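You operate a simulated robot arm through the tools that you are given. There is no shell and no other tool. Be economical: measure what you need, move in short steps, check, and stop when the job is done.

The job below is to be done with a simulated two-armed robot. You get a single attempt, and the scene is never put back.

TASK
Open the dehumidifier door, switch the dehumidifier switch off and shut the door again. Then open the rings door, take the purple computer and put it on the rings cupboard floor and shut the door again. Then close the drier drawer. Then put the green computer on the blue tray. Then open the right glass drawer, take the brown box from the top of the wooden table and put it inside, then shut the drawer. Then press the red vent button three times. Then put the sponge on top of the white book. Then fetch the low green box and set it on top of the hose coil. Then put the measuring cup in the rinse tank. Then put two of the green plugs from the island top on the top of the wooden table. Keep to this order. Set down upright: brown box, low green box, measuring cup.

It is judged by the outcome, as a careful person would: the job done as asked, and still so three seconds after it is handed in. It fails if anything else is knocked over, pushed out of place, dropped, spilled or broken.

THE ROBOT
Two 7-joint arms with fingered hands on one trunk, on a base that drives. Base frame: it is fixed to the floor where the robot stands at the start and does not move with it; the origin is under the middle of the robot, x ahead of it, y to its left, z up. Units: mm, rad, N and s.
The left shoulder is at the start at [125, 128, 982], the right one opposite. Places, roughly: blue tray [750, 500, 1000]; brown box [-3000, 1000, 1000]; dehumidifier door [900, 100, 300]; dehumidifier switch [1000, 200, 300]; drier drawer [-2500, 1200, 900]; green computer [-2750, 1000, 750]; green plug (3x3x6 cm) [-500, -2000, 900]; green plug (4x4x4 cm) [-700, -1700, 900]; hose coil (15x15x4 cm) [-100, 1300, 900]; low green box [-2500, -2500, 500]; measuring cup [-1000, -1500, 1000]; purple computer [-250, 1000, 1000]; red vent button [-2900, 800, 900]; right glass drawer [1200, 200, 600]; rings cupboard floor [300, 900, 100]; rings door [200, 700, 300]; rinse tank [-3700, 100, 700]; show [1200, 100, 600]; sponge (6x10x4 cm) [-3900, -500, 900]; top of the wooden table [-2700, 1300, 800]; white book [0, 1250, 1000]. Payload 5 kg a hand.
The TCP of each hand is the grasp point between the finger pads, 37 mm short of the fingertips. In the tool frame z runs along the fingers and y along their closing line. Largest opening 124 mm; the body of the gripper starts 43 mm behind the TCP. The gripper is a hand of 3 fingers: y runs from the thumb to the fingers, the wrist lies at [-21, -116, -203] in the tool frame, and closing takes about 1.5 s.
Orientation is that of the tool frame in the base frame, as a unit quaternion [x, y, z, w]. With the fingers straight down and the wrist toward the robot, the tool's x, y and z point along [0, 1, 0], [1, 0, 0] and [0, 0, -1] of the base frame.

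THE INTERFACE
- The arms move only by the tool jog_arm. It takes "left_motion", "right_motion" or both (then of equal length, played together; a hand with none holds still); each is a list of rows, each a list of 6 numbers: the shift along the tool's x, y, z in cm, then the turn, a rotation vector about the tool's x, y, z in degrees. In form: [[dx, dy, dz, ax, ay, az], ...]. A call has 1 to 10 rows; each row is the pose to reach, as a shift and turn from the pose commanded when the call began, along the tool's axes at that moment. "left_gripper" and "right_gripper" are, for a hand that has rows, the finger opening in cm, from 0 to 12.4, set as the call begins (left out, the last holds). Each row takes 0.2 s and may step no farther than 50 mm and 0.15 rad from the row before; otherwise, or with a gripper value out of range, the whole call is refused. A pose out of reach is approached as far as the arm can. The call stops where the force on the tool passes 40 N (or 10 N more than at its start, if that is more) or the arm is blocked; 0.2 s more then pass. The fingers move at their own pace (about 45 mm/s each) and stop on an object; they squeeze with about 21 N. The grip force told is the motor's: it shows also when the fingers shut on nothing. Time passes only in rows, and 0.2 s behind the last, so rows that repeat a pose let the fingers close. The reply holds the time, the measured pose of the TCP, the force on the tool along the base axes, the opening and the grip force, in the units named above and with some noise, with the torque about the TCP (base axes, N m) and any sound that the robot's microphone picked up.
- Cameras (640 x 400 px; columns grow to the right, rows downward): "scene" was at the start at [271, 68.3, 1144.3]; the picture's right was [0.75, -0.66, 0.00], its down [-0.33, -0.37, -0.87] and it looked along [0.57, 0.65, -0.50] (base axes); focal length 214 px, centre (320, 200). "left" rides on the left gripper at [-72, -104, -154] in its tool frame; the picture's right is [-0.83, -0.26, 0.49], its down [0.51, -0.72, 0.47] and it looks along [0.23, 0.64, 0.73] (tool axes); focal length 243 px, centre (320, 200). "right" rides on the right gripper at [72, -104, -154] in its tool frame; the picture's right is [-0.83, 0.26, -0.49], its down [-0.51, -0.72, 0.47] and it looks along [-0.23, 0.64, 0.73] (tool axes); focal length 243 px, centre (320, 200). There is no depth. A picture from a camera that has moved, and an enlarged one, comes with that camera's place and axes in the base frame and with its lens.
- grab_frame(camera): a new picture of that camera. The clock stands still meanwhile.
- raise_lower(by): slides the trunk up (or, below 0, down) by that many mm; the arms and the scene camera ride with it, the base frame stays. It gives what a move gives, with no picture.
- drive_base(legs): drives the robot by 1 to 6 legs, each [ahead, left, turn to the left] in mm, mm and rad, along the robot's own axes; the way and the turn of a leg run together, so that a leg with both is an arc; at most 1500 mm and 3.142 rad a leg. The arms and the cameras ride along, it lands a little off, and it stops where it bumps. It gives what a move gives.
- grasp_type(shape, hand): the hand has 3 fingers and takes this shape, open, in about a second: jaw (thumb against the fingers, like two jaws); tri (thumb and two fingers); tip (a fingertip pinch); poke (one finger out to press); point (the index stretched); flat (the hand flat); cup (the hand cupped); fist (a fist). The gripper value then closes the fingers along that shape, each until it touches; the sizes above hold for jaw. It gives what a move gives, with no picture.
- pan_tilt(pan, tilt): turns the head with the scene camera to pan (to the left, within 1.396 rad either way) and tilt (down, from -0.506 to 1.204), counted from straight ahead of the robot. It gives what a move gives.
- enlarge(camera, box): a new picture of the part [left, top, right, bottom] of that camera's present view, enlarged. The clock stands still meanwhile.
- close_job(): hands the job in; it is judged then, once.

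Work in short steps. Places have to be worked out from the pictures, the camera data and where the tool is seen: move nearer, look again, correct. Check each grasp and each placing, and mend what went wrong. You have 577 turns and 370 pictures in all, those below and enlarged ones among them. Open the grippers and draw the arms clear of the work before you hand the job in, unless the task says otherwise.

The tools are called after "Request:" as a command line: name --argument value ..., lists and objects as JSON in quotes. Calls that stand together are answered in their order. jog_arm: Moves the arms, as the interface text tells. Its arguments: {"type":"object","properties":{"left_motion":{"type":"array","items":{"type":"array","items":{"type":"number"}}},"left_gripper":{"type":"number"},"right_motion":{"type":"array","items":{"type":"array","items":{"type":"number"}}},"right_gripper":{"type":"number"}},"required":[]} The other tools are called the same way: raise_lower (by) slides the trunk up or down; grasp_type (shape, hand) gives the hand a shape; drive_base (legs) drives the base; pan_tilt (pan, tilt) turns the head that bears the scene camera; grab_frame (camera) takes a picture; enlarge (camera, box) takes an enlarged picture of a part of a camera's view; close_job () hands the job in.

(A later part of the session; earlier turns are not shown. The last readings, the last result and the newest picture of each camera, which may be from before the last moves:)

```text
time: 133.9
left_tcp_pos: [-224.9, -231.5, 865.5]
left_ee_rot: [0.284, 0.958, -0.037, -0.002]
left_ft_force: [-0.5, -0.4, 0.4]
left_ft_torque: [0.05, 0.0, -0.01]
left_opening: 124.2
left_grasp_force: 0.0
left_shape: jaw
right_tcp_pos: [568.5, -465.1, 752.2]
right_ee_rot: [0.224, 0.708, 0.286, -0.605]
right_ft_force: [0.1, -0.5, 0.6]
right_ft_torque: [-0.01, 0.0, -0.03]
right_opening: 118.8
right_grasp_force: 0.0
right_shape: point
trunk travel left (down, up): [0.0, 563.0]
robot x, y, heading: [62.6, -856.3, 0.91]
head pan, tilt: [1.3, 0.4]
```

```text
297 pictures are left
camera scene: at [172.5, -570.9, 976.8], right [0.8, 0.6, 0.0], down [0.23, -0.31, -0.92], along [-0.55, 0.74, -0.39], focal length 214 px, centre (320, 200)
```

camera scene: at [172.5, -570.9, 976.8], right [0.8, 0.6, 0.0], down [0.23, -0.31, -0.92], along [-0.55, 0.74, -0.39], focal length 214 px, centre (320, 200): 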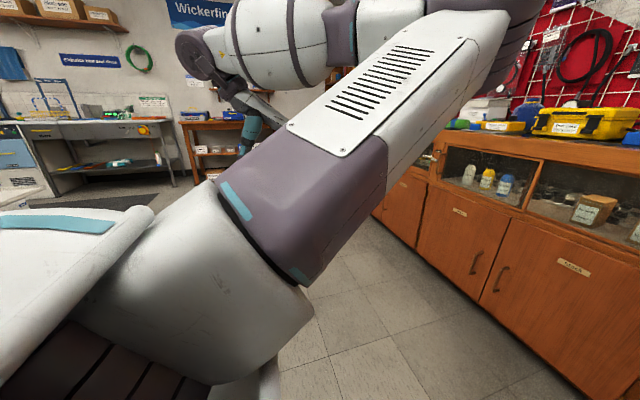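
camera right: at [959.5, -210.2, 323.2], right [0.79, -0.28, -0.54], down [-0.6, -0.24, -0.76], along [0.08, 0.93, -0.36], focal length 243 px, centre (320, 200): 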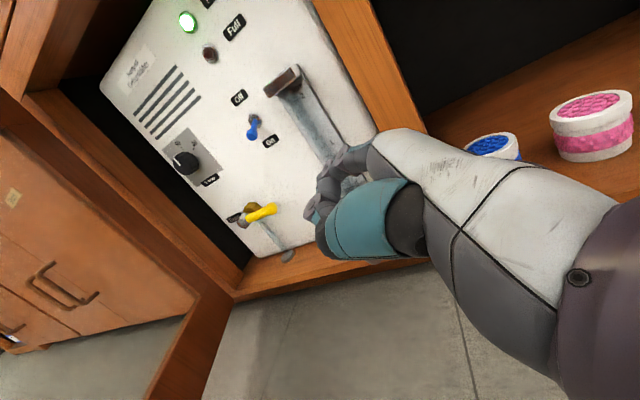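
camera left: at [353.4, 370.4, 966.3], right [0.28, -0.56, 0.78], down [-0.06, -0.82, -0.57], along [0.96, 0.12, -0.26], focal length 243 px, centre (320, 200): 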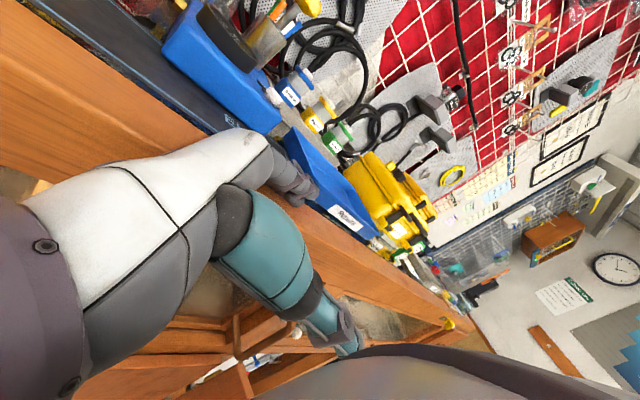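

The elbow follows the hand's roll. The right arm worked because it was turned near the body's centre, so I bring the left hand to the centre front first.

Request:
jog_arm --left_motion '[[-4.4, 1.4, -1.5, 0, 0, 0], [-8.8, 2.8, -3, 0, 0, 0], [-13.2, 4.2, -4.5, 0, 0, 0], [-17.6, 5.6, -6, 0, 0, 0], [-22, 7, -7.5, 0, 0, 0], [-26.4, 8.4, -9, 0, 0, 0], [-30.8, 9.8, -10.5, 0, 0, 0], [-35.2, 11.2, -12, 0, 0, 0], [-39.6, 12.6, -13.5, 0, 0, 0], [-44, 14, -15, 0, 0, 0]]'

Request:
jog_arm --left_motion '[[0, 0, 0, 0, -8.4, 0], [0, 0, 0, 0, -16.8, 0], [0, 0, 0, 0, -25.2, 0], [0, 0, 0, 0, -33.6, 0], [0, 0, 0, 0, -42, 0], [0, 0, 0, 0, -50.4, 0], [0, 0, 0, 0, -58.8, 0], [0, 0, 0, 0, -67.2, 0], [0, 0, 0, 0, -75.6, 0], [0, 0, 0, 0, -84, 0]]'

Request:
pan_tilt --pan 0.5 --tilt 0.5

Request:
grab_frame --camera "scene"

```text
time: 136.1
left_tcp_pos: [18.2, -253.4, 973.5]
left_ee_rot: [0.284, 0.958, -0.04, -0.003]
left_ft_force: [0.5, -0.1, -0.7]
left_ft_torque: [-0.04, 0.0, 0.0]
left_opening: 123.8
left_grasp_force: 0.1
left_shape: jaw
left hand out of reach, approached as far as the arm can: row 6, 7, 8, 9, 10
right_tcp_pos: [569.7, -464.4, 751.3]
right_ee_rot: [0.223, 0.709, 0.285, -0.606]
right_ft_force: [-0.4, 0.0, 0.5]
right_ft_torque: [0.0, 0.01, 0.0]
right_opening: 118.9
right_grasp_force: 0.0
right_shape: point
trunk travel left (down, up): [0.0, 563.0]
robot x, y, heading: [66.8, -854.8, 0.91]
head pan, tilt: [1.3, 0.4]
```

```text
time: 138.3
left_tcp_pos: [60.8, -205.0, 644.2]
left_ee_rot: [0.189, 0.719, -0.216, 0.632]
left_ft_force: [0.6, -0.3, -0.2]
left_ft_torque: [-0.01, 0.01, -0.01]
left_opening: 124.1
left_grasp_force: 0.1
left_shape: jaw
left hand out of reach, approached as far as the arm can: row 1, 2, 3, 4, 5, 6, 7, 8, 9, 10
right_tcp_pos: [569.2, -464.0, 751.4]
right_ee_rot: [0.223, 0.709, 0.285, -0.605]
right_ft_force: [0.2, 0.1, -0.8]
right_ft_torque: [0.03, 0.0, 0.05]
right_opening: 119.0
right_grasp_force: 0.0
right_shape: point
trunk travel left (down, up): [0.0, 563.0]
robot x, y, heading: [63.8, -853.6, 0.909]
head pan, tilt: [1.3, 0.4]
```

```text
time: 139.4
left_tcp_pos: [60.9, -204.9, 643.9]
left_ee_rot: [0.188, 0.72, -0.217, 0.631]
left_ft_force: [-0.5, 0.4, 0.1]
left_ft_torque: [-0.01, 0.03, -0.04]
left_opening: 123.7
left_grasp_force: 0.1
left_shape: jaw
right_tcp_pos: [568.5, -464.9, 751.4]
right_ee_rot: [0.223, 0.709, 0.285, -0.606]
right_ft_force: [0.0, -0.3, 0.4]
right_ft_torque: [0.0, 0.0, 0.0]
right_opening: 119.2
right_grasp_force: 0.1
right_shape: point
trunk travel left (down, up): [0.0, 563.0]
robot x, y, heading: [63.3, -855.3, 0.909]
head pan, tilt: [0.499, 0.499]
```

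```text
296 pictures are left
camera scene: at [242.8, -554.7, 967.5], right [0.99, -0.16, 0.0], down [-0.08, -0.47, -0.88], along [0.14, 0.87, -0.48], focal length 214 px, centre (320, 200)
```

scene: 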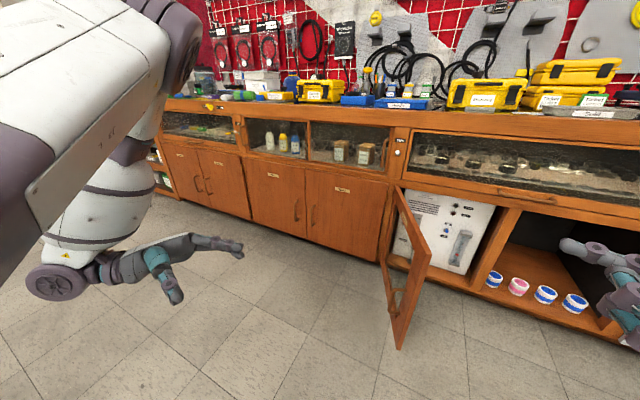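

The left hand is now low with fingers pointing right — a usable pose. I lower it a bit more (and pull the right hand back), then drive so it sits left of the open door.

Request:
jog_arm --left_motion '[[3, 0, 0, 0, 0, 0], [6, 0, 0, 0, 0, 0], [9, 0, 0, 0, 0, 0], [12, 0, 0, 0, 0, 0], [15, 0, 0, 0, 0, 0], [18, 0, 0, 0, 0, 0]]' --right_motion '[[0, -2, 0, 0, 0, 0], [0, -4, 0, 0, 0, 0], [0, -6, 0, 0, 0, 0], [0, -8, 0, 0, 0, 0], [0, -10, 0, 0, 0, 0], [0, -12, 0, 0, 0, 0]]'

Request:
drive_base --legs '[[480, 0, 0]]'

Request:
grab_frame --camera "scene"

```text
time: 140.8
left_tcp_pos: [34.8, -219.0, 469.0]
left_ee_rot: [0.187, 0.713, -0.218, 0.639]
left_ft_force: [0.0, -0.5, 0.1]
left_ft_torque: [0.0, -0.01, 0.02]
left_opening: 123.9
left_grasp_force: 0.1
left_shape: jaw
right_tcp_pos: [574.8, -517.0, 701.1]
right_ee_rot: [0.222, 0.708, 0.285, -0.606]
right_ft_force: [1.0, -0.4, -0.1]
right_ft_torque: [-0.01, 0.01, -0.04]
right_opening: 0.0
right_grasp_force: 0.0
right_shape: point
right hand out of reach, approached as far as the arm can: row 1, 2, 3, 4, 5, 6
trunk travel left (down, up): [0.0, 563.0]
robot x, y, heading: [63.3, -855.8, 0.913]
head pan, tilt: [0.499, 0.499]
```

```text
time: 143.6
left_tcp_pos: [334.0, 150.5, 467.3]
left_ee_rot: [0.19, 0.712, -0.223, 0.638]
left_ft_force: [-0.7, 0.6, 0.5]
left_ft_torque: [0.0, 0.01, 0.03]
left_opening: 123.8
left_grasp_force: 0.2
left_shape: jaw
right_tcp_pos: [871.2, -155.3, 700.1]
right_ee_rot: [0.228, 0.708, 0.289, -0.603]
right_ft_force: [0.1, 0.2, 0.5]
right_ft_torque: [-0.03, -0.01, 0.0]
right_opening: 0.1
right_grasp_force: 0.1
right_shape: point
trunk travel left (down, up): [0.0, 563.0]
robot x, y, heading: [353.4, -485.7, 0.898]
head pan, tilt: [0.499, 0.499]
```

```text
295 pictures are left
camera scene: at [538.3, -187.9, 967.4], right [0.98, -0.17, 0.0], down [-0.08, -0.47, -0.88], along [0.15, 0.86, -0.48], focal length 214 px, centre (320, 200)
```

scene: 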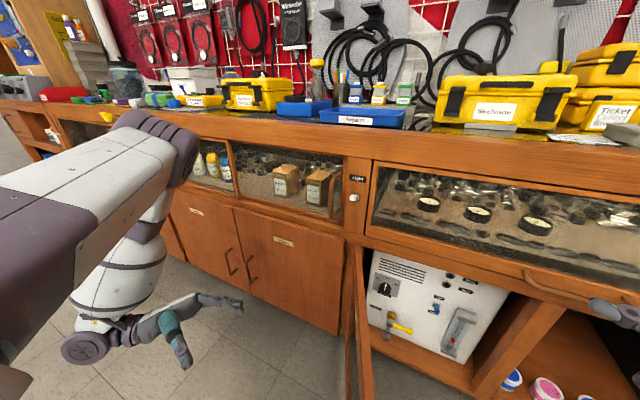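

Left hand is in place. I close its fingers and strafe right to push the door.

Request:
jog_arm --left_motion '[[0, 0, 0, 0, 0, 0], [0, 0, 0, 0, 0, 0]]' --left_gripper 0

Request:
drive_base --legs '[[0, -420, 0]]'

Request:
grab_frame --camera "scene"

```text
time: 144.2
left_tcp_pos: [335.4, 151.5, 467.2]
left_ee_rot: [0.191, 0.712, -0.223, 0.638]
left_ft_force: [-0.7, -0.2, 0.5]
left_ft_torque: [-0.01, -0.01, -0.01]
left_opening: 71.8
left_grasp_force: 0.1
left_shape: jaw
right_tcp_pos: [870.7, -156.3, 700.0]
right_ee_rot: [0.227, 0.707, 0.289, -0.604]
right_ft_force: [0.6, 0.2, 0.6]
right_ft_torque: [0.01, 0.01, -0.01]
right_opening: 0.3
right_grasp_force: 0.1
right_shape: point
trunk travel left (down, up): [0.0, 563.0]
robot x, y, heading: [355.7, -486.7, 0.898]
head pan, tilt: [0.499, 0.499]
```

```text
time: 148.5
left_tcp_pos: [664.8, -113.2, 468.8]
left_ee_rot: [0.189, 0.713, -0.222, 0.638]
left_ft_force: [0.2, 37.9, 7.3]
left_ft_torque: [-0.41, -0.33, 1.95]
left_opening: 0.0
left_grasp_force: 20.7
left_shape: jaw
right_tcp_pos: [1203.1, -417.7, 700.4]
right_ee_rot: [0.226, 0.707, 0.289, -0.604]
right_ft_force: [1.0, -0.2, 0.8]
right_ft_torque: [0.0, -0.02, -0.02]
right_opening: 0.0
right_grasp_force: 0.1
right_shape: point
trunk travel left (down, up): [0.0, 563.0]
robot x, y, heading: [689.9, -751.3, 0.9]
head pan, tilt: [0.499, 0.499]
```

```text
294 pictures are left
camera scene: at [870.6, -451.8, 967.1], right [0.99, -0.17, 0.0], down [-0.08, -0.47, -0.88], along [0.15, 0.86, -0.48], focal length 214 px, centre (320, 200)
```

scene: 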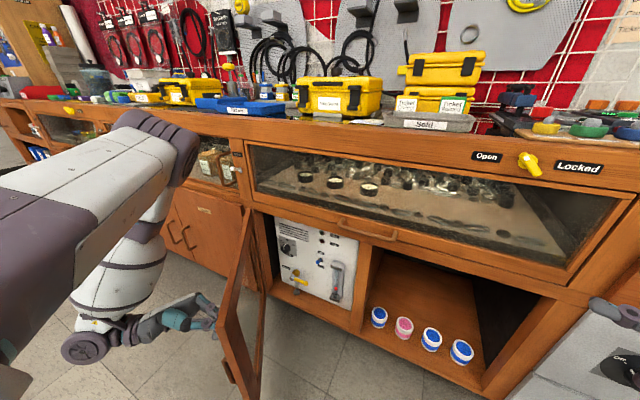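

The door is closing (about 50°). I continue diagonally forward-right.

Request:
drive_base --legs '[[60, -70, 0], [70, -30, 0]]'

Request:
grab_frame --camera "scene"

```text
time: 149.9
left_tcp_pos: [750.4, -103.2, 467.9]
left_ee_rot: [0.187, 0.714, -0.216, 0.64]
left_ft_force: [-5.0, 23.6, -1.0]
left_ft_torque: [-0.27, -0.02, 1.19]
left_opening: 0.0
left_grasp_force: 20.9
left_shape: jaw
right_tcp_pos: [1291.0, -409.1, 699.9]
right_ee_rot: [0.225, 0.708, 0.287, -0.605]
right_ft_force: [-0.9, 0.1, 0.5]
right_ft_torque: [-0.01, -0.02, -0.01]
right_opening: 0.0
right_grasp_force: 0.1
right_shape: point
trunk travel left (down, up): [0.0, 563.0]
robot x, y, heading: [776.8, -746.1, 0.903]
head pan, tilt: [0.499, 0.499]
stopped in leg 1: the force on the tool passed its limit at 50 N (the readings are from after the stop); the commanded pose is now the measured one
```

```text
293 pictures are left
camera scene: at [958.6, -444.4, 967.2], right [0.99, -0.17, 0.0], down [-0.08, -0.47, -0.88], along [0.15, 0.87, -0.48], focal length 214 px, centre (320, 200)
```

scene: 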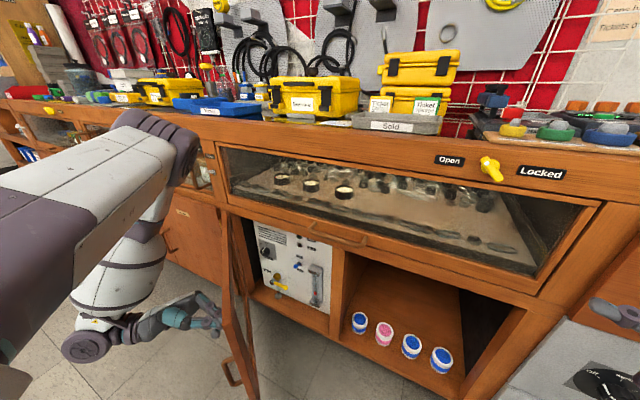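

Request:
drive_base --legs '[[60, -10, 0], [50, -20, 0]]'

Request:
grab_frame --camera "scene"

Request:
grab_frame --camera "left"

```text
time: 151.4
left_tcp_pos: [843.8, -38.1, 469.8]
left_ee_rot: [0.189, 0.713, -0.216, 0.64]
left_ft_force: [0.3, -0.2, -0.7]
left_ft_torque: [-0.04, -0.01, -0.04]
left_opening: 0.2
left_grasp_force: 21.5
left_shape: jaw
right_tcp_pos: [1382.1, -342.9, 699.4]
right_ee_rot: [0.226, 0.709, 0.287, -0.604]
right_ft_force: [0.4, -0.3, -1.0]
right_ft_torque: [-0.01, 0.05, 0.01]
right_opening: 0.0
right_grasp_force: 0.0
right_shape: point
trunk travel left (down, up): [0.0, 563.0]
robot x, y, heading: [872.6, -680.4, 0.906]
head pan, tilt: [0.499, 0.499]
```

```text
292 pictures are left
camera scene: at [1050.5, -378.6, 967.3], right [0.99, -0.17, 0.0], down [-0.08, -0.47, -0.88], along [0.15, 0.87, -0.48], focal length 214 px, centre (320, 200)
```

scene: 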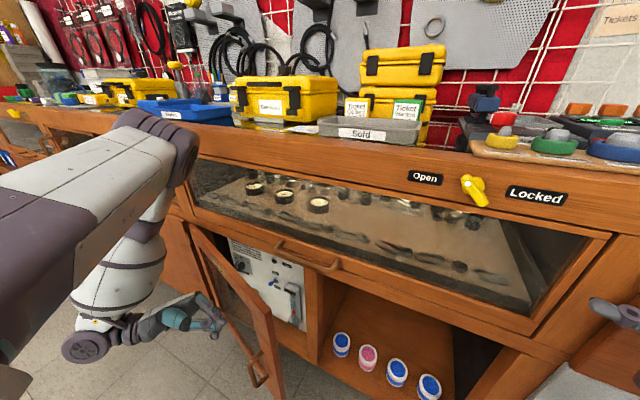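

```text
291 pictures are left
camera left: at [666.6, -39.2, 561.8], right [0.36, -0.48, 0.8], down [-0.06, -0.87, -0.5], along [0.93, 0.13, -0.34], focal length 243 px, centre (320, 200)
```

left: 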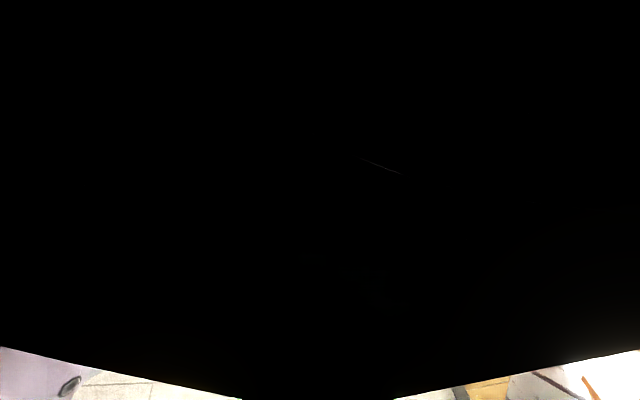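

Nearly closed (about 15°). Now I push forward with the arm.

Request:
jog_arm --left_motion '[[0, 3, 0, 0, 0, 0], [0, 6, 0, 0, 0, 0], [0, 9, 0, 0, 0, 0], [0, 12, 0, 0, 0, 0], [0, 15, 0, 0, 0, 0], [0, 18, 0, 0, 0, 0]]'

Request:
grab_frame --camera "scene"

```text
time: 152.5
left_tcp_pos: [913.3, 71.7, 459.9]
left_ee_rot: [0.185, 0.713, -0.22, 0.639]
left_ft_force: [-2.4, -6.2, 2.4]
left_ft_torque: [0.12, 0.08, 0.52]
left_opening: 0.0
left_grasp_force: 21.1
left_shape: jaw
right_tcp_pos: [1381.5, -343.5, 699.9]
right_ee_rot: [0.225, 0.708, 0.285, -0.606]
right_ft_force: [0.3, 0.8, 0.7]
right_ft_torque: [0.05, 0.03, 0.01]
right_opening: 0.0
right_grasp_force: 0.0
right_shape: point
trunk travel left (down, up): [0.0, 563.0]
robot x, y, heading: [873.0, -675.9, 0.9]
head pan, tilt: [0.499, 0.499]
stopped in row 5 (left hand): the force on the tool passed its limit at 77 N (the readings are from after the stop); the commanded pose is now the measured one
```

```text
290 pictures are left
camera scene: at [1049.5, -378.6, 967.4], right [0.99, -0.17, 0.0], down [-0.08, -0.47, -0.88], along [0.15, 0.87, -0.48], focal length 214 px, centre (320, 200)
```

scene: 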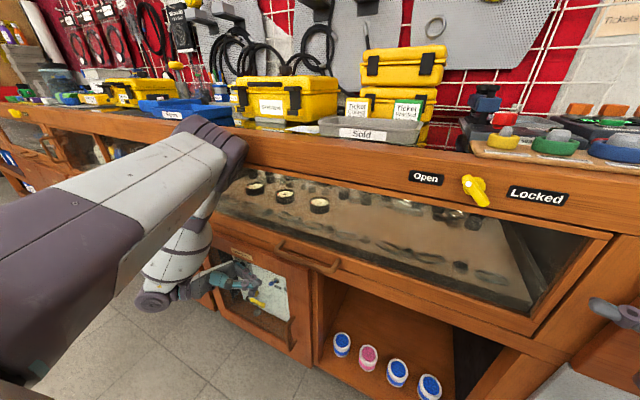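

Request:
jog_arm --left_motion '[[0, -4, 0, 0, 0, 0], [0, -8, 0, 0, 0, 0], [0, -12, 0, 0, 0, 0], [0, -16, 0, 0, 0, 0]]'

Request:
pan_tilt --pan 0.3 --tilt 0.8

Request:
grab_frame --camera "scene"

```text
time: 153.5
left_tcp_pos: [824.1, -63.6, 472.3]
left_ee_rot: [0.186, 0.712, -0.22, 0.64]
left_ft_force: [0.4, -0.1, -0.6]
left_ft_torque: [-0.01, 0.01, 0.01]
left_opening: 0.0
left_grasp_force: 20.8
left_shape: jaw
right_tcp_pos: [1381.5, -343.7, 700.3]
right_ee_rot: [0.224, 0.708, 0.287, -0.605]
right_ft_force: [0.3, -0.8, 0.3]
right_ft_torque: [-0.02, -0.01, -0.01]
right_opening: 0.1
right_grasp_force: 0.1
right_shape: point
trunk travel left (down, up): [0.0, 563.0]
robot x, y, heading: [874.1, -679.0, 0.901]
head pan, tilt: [0.499, 0.499]
```

```text
time: 154.3
left_tcp_pos: [827.0, -63.9, 472.0]
left_ee_rot: [0.184, 0.713, -0.219, 0.64]
left_ft_force: [-0.1, -0.2, 0.2]
left_ft_torque: [-0.01, 0.0, -0.05]
left_opening: 0.0
left_grasp_force: 21.5
left_shape: jaw
right_tcp_pos: [1382.2, -343.6, 701.2]
right_ee_rot: [0.225, 0.708, 0.287, -0.605]
right_ft_force: [0.0, 0.3, -0.1]
right_ft_torque: [0.01, -0.03, -0.03]
right_opening: 0.2
right_grasp_force: 0.2
right_shape: point
trunk travel left (down, up): [0.0, 563.0]
robot x, y, heading: [869.9, -677.5, 0.906]
head pan, tilt: [0.3, 0.799]
```

```text
289 pictures are left
camera scene: at [1063.4, -393.2, 941.6], right [0.93, -0.36, 0.0], down [-0.26, -0.67, -0.7], along [0.25, 0.65, -0.72], focal length 214 px, centre (320, 200)
```

scene: 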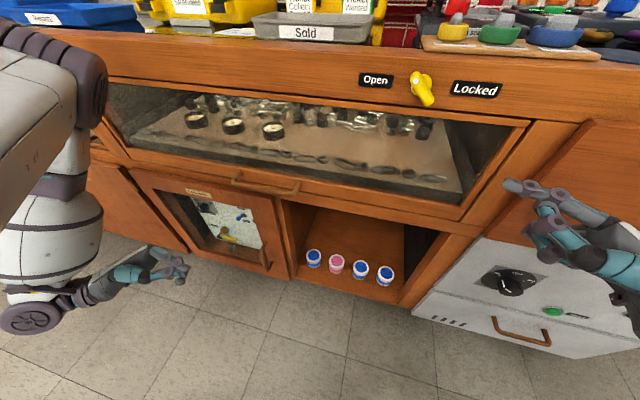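

Request:
enlarge --camera "scene" --box '[120, 150, 320, 290]'

Request:
enlarge --camera "scene" --box '[340, 50, 520, 130]'

```text
2.86 times, centred on (220, 220) of scene
camera zoom: at [1063.4, -393.2, 941.6], right [0.93, -0.36, 0.0], down [-0.26, -0.67, -0.7], along [0.25, 0.65, -0.72], focal length 613 px, centre (606, 143)
```

zoom: 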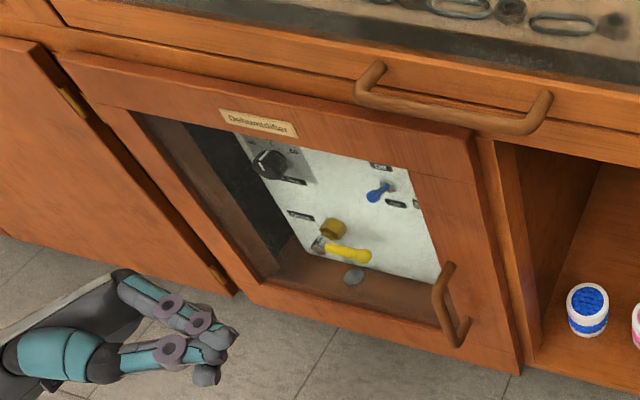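

```text
3.56 times, centred on (430, 90) of scene
camera zoom: at [1063.4, -393.2, 941.6], right [0.93, -0.36, 0.0], down [-0.26, -0.67, -0.7], along [0.25, 0.65, -0.72], focal length 763 px, centre (-71, 591)
```

zoom: 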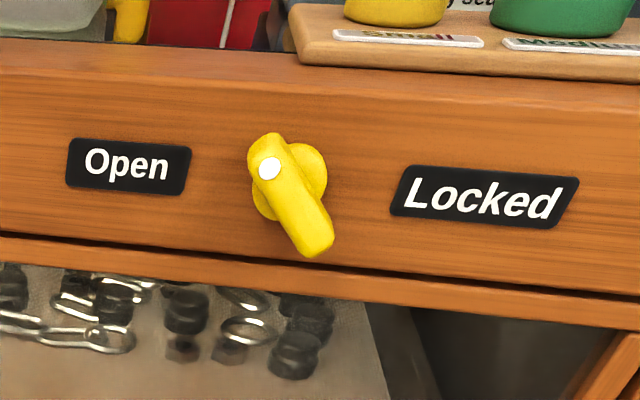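

The dehumidifier door is shut. Next is the rings cupboard and purple computer, on the left part of the bench; I back off, raise the trunk and drive left to survey.

Request:
drive_base --legs '[[-350, 0, 0], [0, 800, 0], [0, 700, 0]]'

Request:
raise_lower --by 300

Request:
pan_tilt --pan 0.3 --tilt 0.5

Request:
grab_frame --camera "scene"

```text
time: 169.9
left_tcp_pos: [-610.9, 571.1, 471.6]
left_ee_rot: [0.175, 0.716, -0.209, 0.643]
left_ft_force: [0.6, -0.9, 1.4]
left_ft_torque: [0.02, 0.01, 0.0]
left_opening: 0.1
left_grasp_force: 21.7
left_shape: jaw
right_tcp_pos: [-46.1, 307.5, 700.1]
right_ee_rot: [0.214, 0.711, 0.278, -0.609]
right_ft_force: [-0.7, -0.8, 0.2]
right_ft_torque: [-0.01, 0.03, -0.01]
right_opening: 0.0
right_grasp_force: 0.0
right_shape: point
trunk travel left (down, up): [0.0, 563.0]
robot x, y, heading: [-546.2, -43.5, 0.933]
head pan, tilt: [0.3, 0.799]
```

```text
time: 172.9
left_tcp_pos: [-611.0, 571.6, 771.8]
left_ee_rot: [0.175, 0.715, -0.209, 0.644]
left_ft_force: [-0.2, -0.1, 0.8]
left_ft_torque: [-0.01, 0.01, -0.02]
left_opening: 0.0
left_grasp_force: 21.0
left_shape: jaw
right_tcp_pos: [-45.9, 307.3, 999.5]
right_ee_rot: [0.214, 0.711, 0.277, -0.61]
right_ft_force: [-1.7, 0.5, 0.3]
right_ft_torque: [0.03, -0.02, 0.02]
right_opening: 0.3
right_grasp_force: 0.1
right_shape: point
trunk travel left (down, up): [-300.0, 263.0]
robot x, y, heading: [-544.7, -40.4, 0.938]
head pan, tilt: [0.3, 0.799]
```

```text
time: 173.7
left_tcp_pos: [-610.9, 570.8, 772.0]
left_ee_rot: [0.176, 0.715, -0.209, 0.643]
left_ft_force: [0.1, -0.2, -1.0]
left_ft_torque: [0.02, 0.0, -0.03]
left_opening: 0.0
left_grasp_force: 21.3
left_shape: jaw
right_tcp_pos: [-46.1, 307.6, 999.9]
right_ee_rot: [0.214, 0.711, 0.278, -0.609]
right_ft_force: [0.0, 0.4, -0.2]
right_ft_torque: [0.01, 0.01, -0.01]
right_opening: 0.0
right_grasp_force: 0.1
right_shape: point
trunk travel left (down, up): [-300.0, 263.0]
robot x, y, heading: [-549.3, -42.7, 0.937]
head pan, tilt: [0.3, 0.499]
```

```text
286 pictures are left
camera scene: at [-416.4, 181.5, 1283.5], right [0.94, -0.33, 0.0], down [-0.16, -0.45, -0.88], along [0.29, 0.83, -0.48], focal length 214 px, centre (320, 200)
```

scene: 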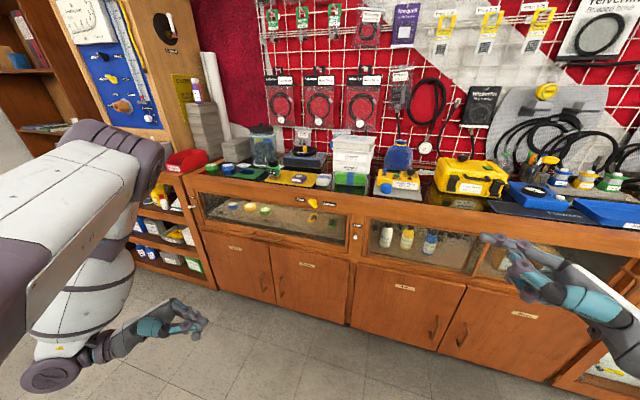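

Request:
enlarge --camera "scene" --box '[160, 110, 420, 230]'

Request:
enlarge --camera "scene" --box '[190, 210, 570, 390]'

```text
2.46 times, centred on (290, 170) of scene
camera zoom: at [-416.4, 181.5, 1283.5], right [0.94, -0.33, 0.0], down [-0.16, -0.45, -0.88], along [0.29, 0.83, -0.48], focal length 528 px, centre (394, 274)
```

zoom: 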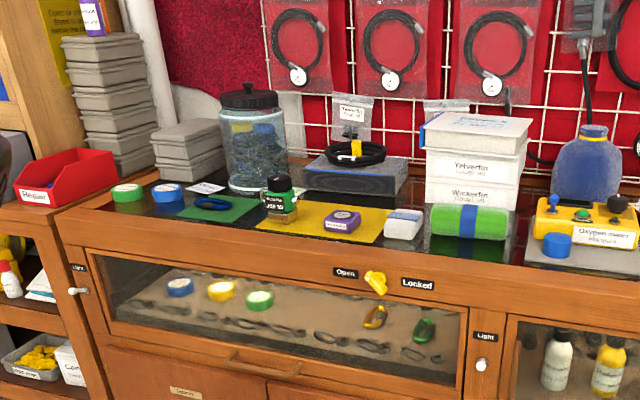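

```text
1.68 times, centred on (380, 300) of scene
camera zoom: at [-416.4, 181.5, 1283.5], right [0.94, -0.33, 0.0], down [-0.16, -0.45, -0.88], along [0.29, 0.83, -0.48], focal length 361 px, centre (219, 32)
```

zoom: 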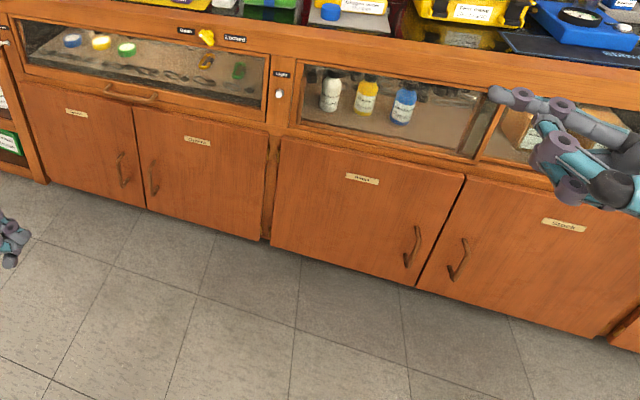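

I see the layout: purple computer on the yellow cloth, hose coil on a dark stand, white book on the white boxes, rings door with its bar at about s=−120. A downward-pointing index can drop behind that bar. I turn the right hand back to fingers-down and drive to the rings door.

Request:
jog_arm --right_motion '[[0, 0, 0, 0.9, -8.4, 0.3], [0, 0, 0, 1.7, -16.7, 0.6], [0, 0, 0, 2.6, -25.1, 0.9], [0, 0, 0, 3.5, -33.5, 1.2], [0, 0, 0, 4.3, -41.8, 1.5], [0, 0, 0, 5.2, -50.2, 1.8], [0, 0, 0, 6.1, -58.6, 2.1], [0, 0, 0, 7, -67, 2.4], [0, 0, 0, 7.8, -75.3, 2.7], [0, 0, 0, 8.7, -83.7, 3]]'

Request:
drive_base --legs '[[0, -290, -0.015]]'

Request:
raise_lower --by -300

Request:
pan_tilt --pan 0.0 --tilt 0.8

Request:
grab_frame --camera "scene"

```text
time: 175.9
left_tcp_pos: [-611.1, 572.0, 770.9]
left_ee_rot: [0.174, 0.716, -0.21, 0.643]
left_ft_force: [0.1, 0.0, -1.0]
left_ft_torque: [0.0, -0.03, -0.05]
left_opening: 0.0
left_grasp_force: 20.7
left_shape: jaw
right_tcp_pos: [-47.3, 307.6, 1000.5]
right_ee_rot: [0.318, 0.948, -0.001, 0.001]
right_ft_force: [1.1, 0.3, -0.2]
right_ft_torque: [0.01, -0.02, 0.02]
right_opening: 0.0
right_grasp_force: 0.0
right_shape: point
trunk travel left (down, up): [-300.0, 263.0]
robot x, y, heading: [-545.4, -42.9, 0.931]
head pan, tilt: [0.3, 0.499]
```

```text
time: 179.0
left_tcp_pos: [-369.8, 397.8, 772.7]
left_ee_rot: [0.18, 0.714, -0.215, 0.642]
left_ft_force: [0.0, 0.7, 0.5]
left_ft_torque: [-0.01, 0.0, 0.04]
left_opening: 0.1
left_grasp_force: 21.3
left_shape: jaw
right_tcp_pos: [191.0, 126.3, 1000.1]
right_ee_rot: [0.326, 0.945, -0.001, 0.0]
right_ft_force: [-0.7, 0.3, -0.5]
right_ft_torque: [0.03, -0.03, -0.01]
right_opening: 0.1
right_grasp_force: 0.1
right_shape: point
trunk travel left (down, up): [-300.0, 263.0]
robot x, y, heading: [-318.0, -214.8, 0.922]
head pan, tilt: [0.3, 0.499]
```

```text
time: 182.0
left_tcp_pos: [-371.3, 397.6, 472.2]
left_ee_rot: [0.18, 0.714, -0.215, 0.641]
left_ft_force: [-0.1, 0.5, -0.4]
left_ft_torque: [-0.02, 0.01, 0.02]
left_opening: 0.0
left_grasp_force: 21.0
left_shape: jaw
right_tcp_pos: [210.1, 154.5, 646.2]
right_ee_rot: [0.325, 0.943, -0.061, -0.02]
right_ft_force: [0.4, 0.1, 0.3]
right_ft_torque: [0.02, -0.02, 0.0]
right_opening: 0.0
right_grasp_force: 0.0
right_shape: point
trunk travel left (down, up): [0.0, 563.0]
robot x, y, heading: [-318.3, -218.6, 0.918]
head pan, tilt: [0.3, 0.499]
```

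```text
time: 182.8
left_tcp_pos: [-370.0, 398.0, 472.1]
left_ee_rot: [0.181, 0.714, -0.215, 0.641]
left_ft_force: [-0.6, -0.2, 0.1]
left_ft_torque: [-0.02, 0.02, 0.02]
left_opening: 0.1
left_grasp_force: 21.1
left_shape: jaw
right_tcp_pos: [211.0, 154.6, 645.6]
right_ee_rot: [0.326, 0.943, -0.061, -0.019]
right_ft_force: [-0.1, 0.0, 0.3]
right_ft_torque: [0.01, -0.01, 0.03]
right_opening: 0.1
right_grasp_force: 0.0
right_shape: point
trunk travel left (down, up): [0.0, 563.0]
robot x, y, heading: [-315.5, -215.7, 0.914]
head pan, tilt: [0.0, 0.799]
```

```text
283 pictures are left
camera scene: at [-106.2, 60.2, 941.6], right [0.8, -0.61, 0.0], down [-0.43, -0.57, -0.7], along [0.42, 0.55, -0.72], focal length 214 px, centre (320, 200)
```

scene: 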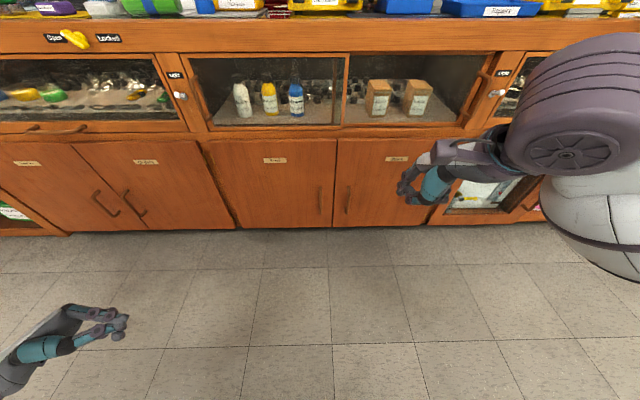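

Now lower the right hand to handle height, shifting left, and check its index.

Request:
jog_arm --right_motion '[[1.8, 0, 4, 0, 0, 0], [3.6, 0, 8, 0, 0, 0], [5.4, 0, 12, 0, 0, 0], [7.2, 0, 16, 0, 0, 0], [9, 0, 20, 0, 0, 0], [10.8, 0, 24, 0, 0, 0], [12.6, 0, 28, 0, 0, 0], [14.4, 0, 32, 0, 0, 0]]'

Request:
drive_base --legs '[[200, 0, 0]]'

Request:
grab_frame --camera "scene"

Request:
grab_frame --camera "right"

```text
time: 184.6
left_tcp_pos: [-371.1, 398.6, 471.7]
left_ee_rot: [0.18, 0.714, -0.215, 0.641]
left_ft_force: [0.0, 0.0, 0.3]
left_ft_torque: [-0.01, -0.05, -0.02]
left_opening: 0.1
left_grasp_force: 20.6
left_shape: jaw
right_tcp_pos: [73.6, 208.8, 327.9]
right_ee_rot: [0.326, 0.943, -0.061, -0.02]
right_ft_force: [-0.1, -0.2, 1.1]
right_ft_torque: [0.03, 0.0, -0.02]
right_opening: 119.1
right_grasp_force: 0.1
right_shape: point
right hand out of reach, approached as far as the arm can: row 1, 2, 3
trunk travel left (down, up): [0.0, 563.0]
robot x, y, heading: [-315.8, -215.8, 0.923]
head pan, tilt: [0.0, 0.799]
```

```text
time: 186.2
left_tcp_pos: [-246.2, 557.2, 472.0]
left_ee_rot: [0.18, 0.714, -0.216, 0.641]
left_ft_force: [-0.2, 0.1, -0.4]
left_ft_torque: [-0.01, 0.01, -0.02]
left_opening: 0.0
left_grasp_force: 20.9
left_shape: jaw
right_tcp_pos: [197.0, 368.8, 327.0]
right_ee_rot: [0.326, 0.943, -0.061, -0.02]
right_ft_force: [0.0, -0.2, 0.1]
right_ft_torque: [-0.01, 0.0, 0.0]
right_opening: 118.9
right_grasp_force: 0.2
right_shape: point
trunk travel left (down, up): [0.0, 563.0]
robot x, y, heading: [-196.6, -57.0, 0.918]
head pan, tilt: [0.0, 0.799]
```

```text
282 pictures are left
camera scene: at [16.2, 219.9, 941.4], right [0.79, -0.61, 0.0], down [-0.44, -0.57, -0.7], along [0.42, 0.55, -0.72], focal length 214 px, centre (320, 200)
```

scene: 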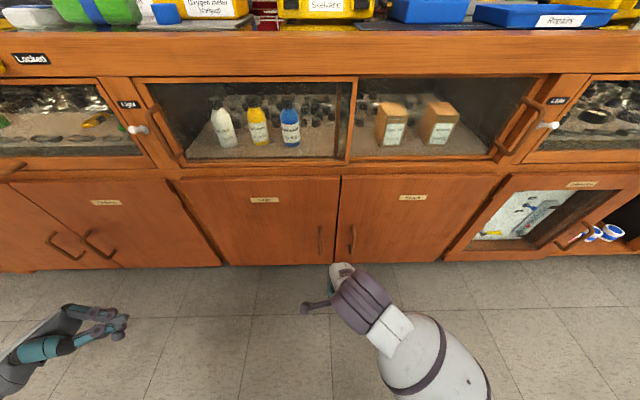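

```text
281 pictures are left
camera right: at [85.8, 348.8, 492.3], right [0.85, -0.26, 0.46], down [-0.08, -0.92, -0.37], along [0.52, 0.28, -0.81], focal length 243 px, centre (320, 200)
```

right: 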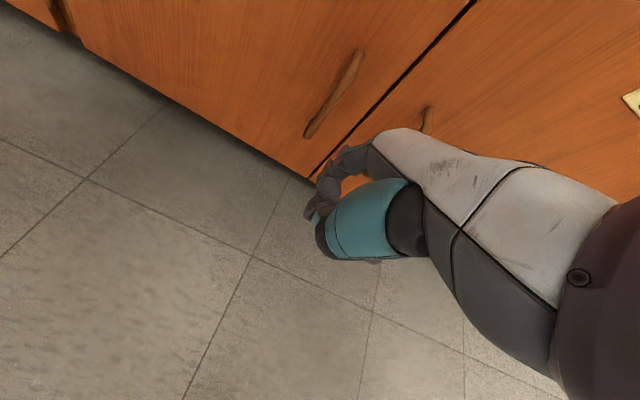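

The index should be ~20 mm left and ~80 mm ahead of the TCP. I lower 4 cm and feel forward for the door face between the two bars.

Request:
jog_arm --right_motion '[[0, 2, 2, 0, 0, 0], [0, 6, 4, 0, 0, 0], [0, 10, 4, 0, 0, 0], [0, 12, 4, 0, 0, 0]]'

Request:
jog_arm --right_motion '[[0, 0.6, 0, 0, 0, 0], [0, 1.2, 0, 0, 0, 0], [0, 1.8, 0, 0, 0, 0], [0, 2.4, 0, 0, 0, 0], [0, 3.0, 0, 0, 0, 0], [0, 3.6, 0, 0, 0, 0], [0, 4.2, 0, 0, 0, 0], [0, 4.8, 0, 0, 0, 0]]'

Request:
grab_frame --camera "right"

Request:
enlarge --camera "scene" --box '[260, 180, 420, 300]'

```text
time: 187.2
left_tcp_pos: [-247.7, 557.9, 471.3]
left_ee_rot: [0.181, 0.714, -0.215, 0.641]
left_ft_force: [0.4, 0.2, 0.0]
left_ft_torque: [-0.03, 0.02, 0.0]
left_opening: 0.0
left_grasp_force: 20.6
left_shape: jaw
right_tcp_pos: [267.7, 459.3, 270.3]
right_ee_rot: [0.326, 0.943, -0.061, -0.02]
right_ft_force: [0.7, -0.7, -0.1]
right_ft_torque: [-0.01, 0.03, -0.04]
right_opening: 119.1
right_grasp_force: 0.0
right_shape: point
trunk travel left (down, up): [0.0, 563.0]
robot x, y, heading: [-192.2, -59.7, 0.919]
head pan, tilt: [0.0, 0.799]
```

```text
time: 188.9
left_tcp_pos: [-248.3, 556.1, 473.3]
left_ee_rot: [0.181, 0.714, -0.215, 0.641]
left_ft_force: [0.5, -0.4, 0.1]
left_ft_torque: [0.0, -0.03, -0.02]
left_opening: 0.0
left_grasp_force: 20.4
left_shape: jaw
right_tcp_pos: [289.1, 488.9, 266.9]
right_ee_rot: [0.324, 0.944, -0.065, -0.021]
right_ft_force: [-16.0, -24.7, 8.1]
right_ft_torque: [0.91, -0.46, 0.3]
right_opening: 119.0
right_grasp_force: 0.0
right_shape: point
trunk travel left (down, up): [0.0, 563.0]
robot x, y, heading: [-196.4, -58.4, 0.918]
head pan, tilt: [0.0, 0.799]
stopped in row 8 (right hand): the force on the tool passed its limit at 54 N (the readings are from after the stop); the commanded pose is now the measured one
```

```text
280 pictures are left
camera right: at [179.0, 469.4, 432.4], right [0.85, -0.25, 0.45], down [-0.08, -0.93, -0.37], along [0.51, 0.28, -0.81], focal length 243 px, centre (320, 200)
```

right: 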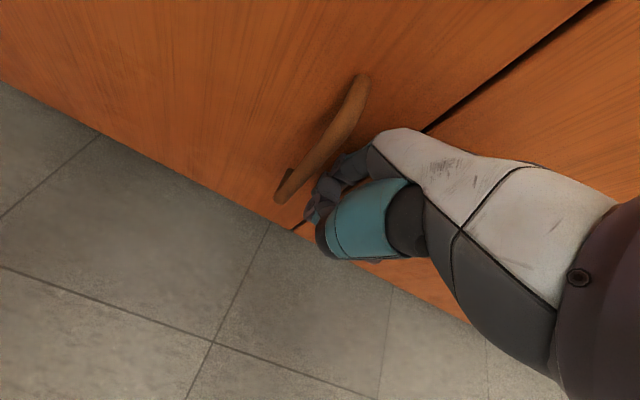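

```text
3.33 times, centred on (340, 240) of scene
camera zoom: at [14.9, 217.2, 942.1], right [0.79, -0.61, 0.0], down [-0.44, -0.57, -0.7], along [0.42, 0.55, -0.72], focal length 715 px, centre (253, 67)
```

zoom: 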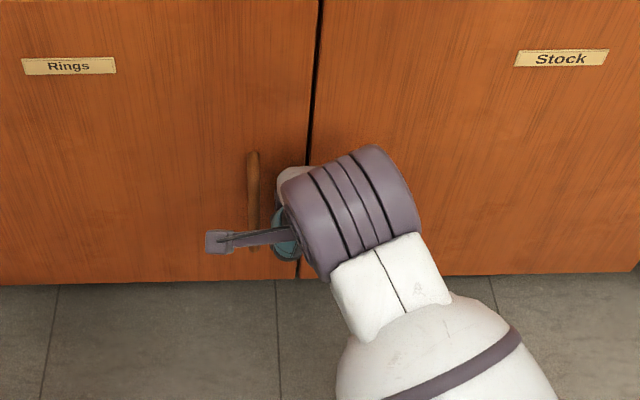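

Face contact found. I back off 4 mm and slide left behind the rings bar.

Request:
jog_arm --right_motion '[[0, -0.5, 0, 0, 0, 0], [0.8, -0.5, 0, 0, 0, 0], [1.6, -0.5, 0, 0, 0, 0], [2.4, -0.5, 0, 0, 0, 0], [3.2, -0.5, 0, 0, 0, 0]]'

Request:
grab_frame --camera "right"

```text
time: 190.0
left_tcp_pos: [-245.3, 556.5, 471.1]
left_ee_rot: [0.182, 0.714, -0.216, 0.641]
left_ft_force: [0.8, 0.3, 0.3]
left_ft_torque: [0.02, -0.01, 0.01]
left_opening: 0.0
left_grasp_force: 21.1
left_shape: jaw
right_tcp_pos: [274.0, 496.3, 267.2]
right_ee_rot: [0.33, 0.942, -0.065, -0.018]
right_ft_force: [1.3, -19.8, 5.9]
right_ft_torque: [0.36, -0.09, -0.22]
right_opening: 118.7
right_grasp_force: 0.1
right_shape: point
trunk travel left (down, up): [0.0, 563.0]
robot x, y, heading: [-193.7, -54.8, 0.911]
head pan, tilt: [0.0, 0.799]
stopped in row 5 (right hand): the force on the tool passed its limit at 46 N (the readings are from after the stop); the commanded pose is now the measured one
```

```text
278 pictures are left
camera right: at [162.5, 479.1, 431.7], right [0.85, -0.26, 0.46], down [-0.09, -0.93, -0.36], along [0.52, 0.27, -0.81], focal length 243 px, centre (320, 200)
```

right: 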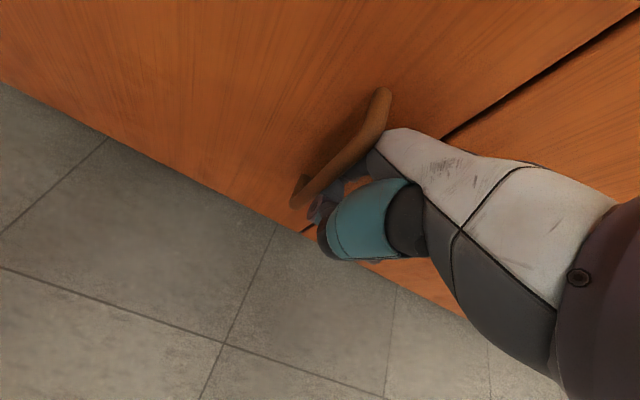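

The slanted finger hits the bar with its upper part. I go back right, tilt the finger to be more vertical, feel the face again and retry.

Request:
jog_arm --right_motion '[[-1.5, -1, 0, 0, 0, 0], [-2.2, -1, -1, 7, 0, 0], [-2.2, -1, -1.5, 14, 0, 0]]'

Request:
jog_arm --right_motion '[[0, 0.5, 0, 0, 0, 0], [0, 1, 0, 0, 0, 0], [0, 1.5, 0, 0, 0, 0], [0, 2, 0, 0, 0, 0], [0, 2.5, 0, 0, 0, 0], [0, 3, 0, 0, 0, 0], [0, 3.5, 0, 0, 0, 0]]'

Request:
grab_frame --camera "right"

```text
time: 190.8
left_tcp_pos: [-246.2, 556.7, 473.0]
left_ee_rot: [0.182, 0.714, -0.216, 0.641]
left_ft_force: [-0.6, -0.9, -0.6]
left_ft_torque: [-0.01, -0.02, 0.0]
left_opening: 0.2
left_grasp_force: 21.1
left_shape: jaw
right_tcp_pos: [284.4, 478.9, 283.0]
right_ee_rot: [0.324, 0.927, -0.18, -0.059]
right_ft_force: [-3.7, -2.4, 2.1]
right_ft_torque: [0.15, -0.09, 0.12]
right_opening: 118.8
right_grasp_force: 0.1
right_shape: point
trunk travel left (down, up): [0.0, 563.0]
robot x, y, heading: [-188.4, -55.3, 0.917]
head pan, tilt: [0.0, 0.799]
```

```text
time: 191.4
left_tcp_pos: [-245.8, 556.9, 472.6]
left_ee_rot: [0.183, 0.713, -0.216, 0.641]
left_ft_force: [0.2, -1.0, 0.4]
left_ft_torque: [-0.01, 0.0, 0.0]
left_opening: 0.2
left_grasp_force: 21.0
left_shape: jaw
right_tcp_pos: [286.5, 483.6, 279.1]
right_ee_rot: [0.322, 0.927, -0.182, -0.059]
right_ft_force: [-8.2, -13.5, 3.9]
right_ft_torque: [0.25, -0.16, 0.15]
right_opening: 119.1
right_grasp_force: 0.1
right_shape: point
trunk travel left (down, up): [0.0, 563.0]
robot x, y, heading: [-193.4, -53.7, 0.91]
head pan, tilt: [0.0, 0.799]
stopped in row 3 (right hand): the force on the tool passed its limit at 50 N (the readings are from after the stop); the commanded pose is now the measured one
```

```text
277 pictures are left
camera right: at [203.7, 499.5, 459.5], right [0.91, -0.18, 0.36], down [-0.13, -0.98, -0.16], along [0.38, 0.1, -0.92], focal length 243 px, centre (320, 200)
```

right: 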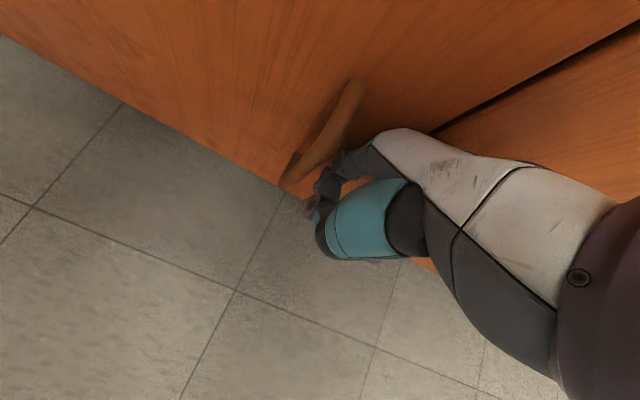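

Request:
jog_arm --right_motion '[[0, -0.4, 0, -3, 0, 0], [0.8, -0.3, 0, -3, 0, 0], [1.6, -0.3, 0, -3, 0, 0], [2.4, -0.3, 0, -3, 0, 0], [3.2, -0.3, 0, -3, 0, 0], [4, -0.3, 0, -3, 0, 0]]'

Request:
grab_frame --camera "right"

Request:
enlarge --camera "scene" --box '[260, 180, 420, 300]'

```text
time: 192.8
left_tcp_pos: [-246.5, 554.1, 473.4]
left_ee_rot: [0.183, 0.714, -0.215, 0.641]
left_ft_force: [0.1, 0.7, -0.1]
left_ft_torque: [0.0, 0.0, 0.04]
left_opening: 0.0
left_grasp_force: 21.6
left_shape: jaw
right_tcp_pos: [272.0, 495.8, 275.6]
right_ee_rot: [0.331, 0.929, -0.159, -0.036]
right_ft_force: [6.4, -32.5, 19.7]
right_ft_torque: [1.21, -0.01, -0.57]
right_opening: 118.8
right_grasp_force: 0.0
right_shape: point
trunk travel left (down, up): [0.0, 563.0]
robot x, y, heading: [-196.3, -56.6, 0.912]
head pan, tilt: [0.0, 0.799]
```

```text
276 pictures are left
camera right: at [177.4, 507.0, 452.0], right [0.89, -0.19, 0.41], down [-0.12, -0.97, -0.2], along [0.44, 0.12, -0.89], focal length 243 px, centre (320, 200)
```

right: 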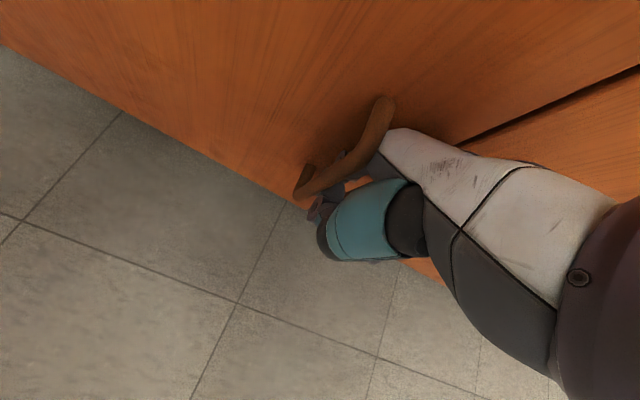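

```text
3.33 times, centred on (340, 240) of scene
camera zoom: at [16.0, 215.1, 942.3], right [0.79, -0.61, 0.0], down [-0.44, -0.57, -0.7], along [0.43, 0.55, -0.72], focal length 715 px, centre (253, 67)
```

zoom: 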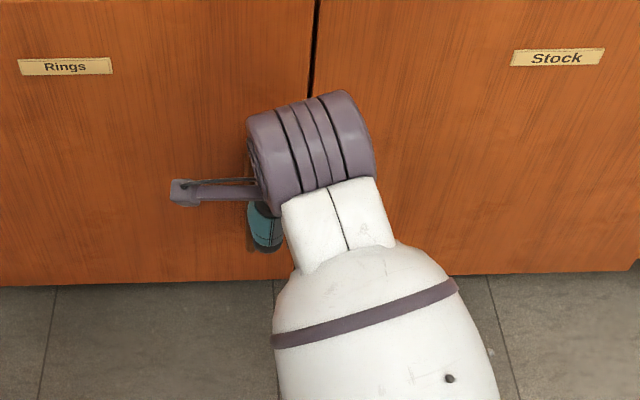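

Request:
enlarge --camera "right" --box '[270, 80, 450, 260]'

```text
2.22 times, centred on (360, 170) of right
camera zoom: at [177.4, 507.0, 452.0], right [0.89, -0.19, 0.41], down [-0.12, -0.97, -0.2], along [0.44, 0.12, -0.89], focal length 539 px, centre (231, 267)
```

zoom: 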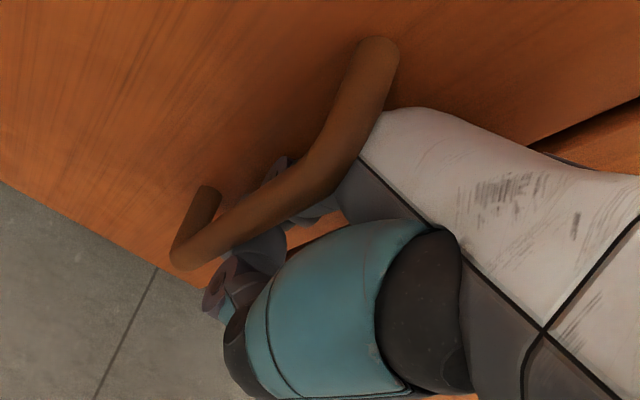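

A finger is inside the loop behind the bar. I pull along the arc.

Request:
jog_arm --right_motion '[[0.2, -2.4, 0.8, 0, 0, 0], [0.5, -4.8, 1.6, 0, 0, 0], [0.9, -7.1, 2.4, 0, 0, 0], [1.4, -9.5, 3.2, 0, 0, 0], [2, -11.8, 4, 0, 0, 0]]'

Request:
grab_frame --camera "scene"

Request:
grab_frame --camera "right"

```text
time: 193.7
left_tcp_pos: [-248.5, 555.9, 472.9]
left_ee_rot: [0.181, 0.714, -0.215, 0.641]
left_ft_force: [-0.5, -0.3, -0.8]
left_ft_torque: [-0.01, -0.04, 0.02]
left_opening: 0.0
left_grasp_force: 21.0
left_shape: jaw
right_tcp_pos: [278.4, 495.3, 352.0]
right_ee_rot: [0.336, 0.937, -0.093, 0.006]
right_ft_force: [-18.1, -22.8, 2.4]
right_ft_torque: [0.37, -0.26, 0.54]
right_opening: 119.0
right_grasp_force: 0.1
right_shape: point
trunk travel left (down, up): [0.0, 563.0]
robot x, y, heading: [-197.6, -55.2, 0.908]
head pan, tilt: [0.0, 0.799]
stopped in row 4 (right hand): the arm was blocked; the commanded pose is now the measured one
```

```text
273 pictures are left
camera scene: at [15.3, 216.5, 941.7], right [0.79, -0.61, 0.0], down [-0.44, -0.57, -0.7], along [0.43, 0.55, -0.72], focal length 214 px, centre (320, 200)
```

scene: 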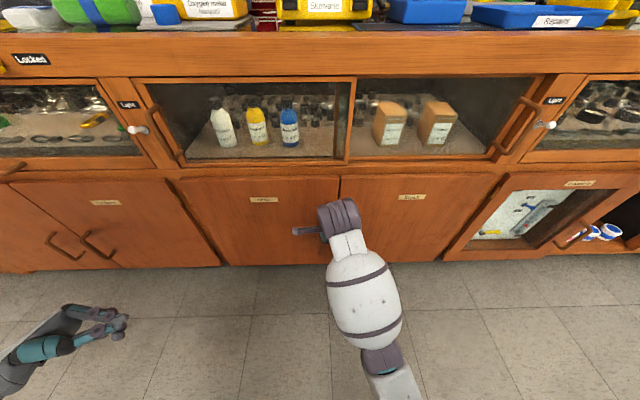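

```text
272 pictures are left
camera right: at [162.9, 489.4, 514.8], right [0.83, -0.23, 0.5], down [-0.08, -0.95, -0.3], along [0.55, 0.21, -0.81], focal length 243 px, centre (320, 200)
```

right: 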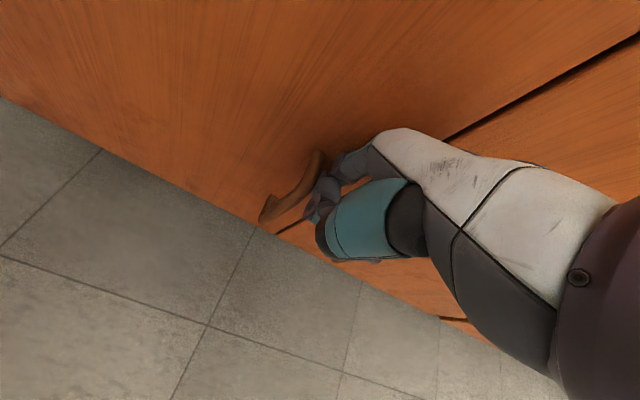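

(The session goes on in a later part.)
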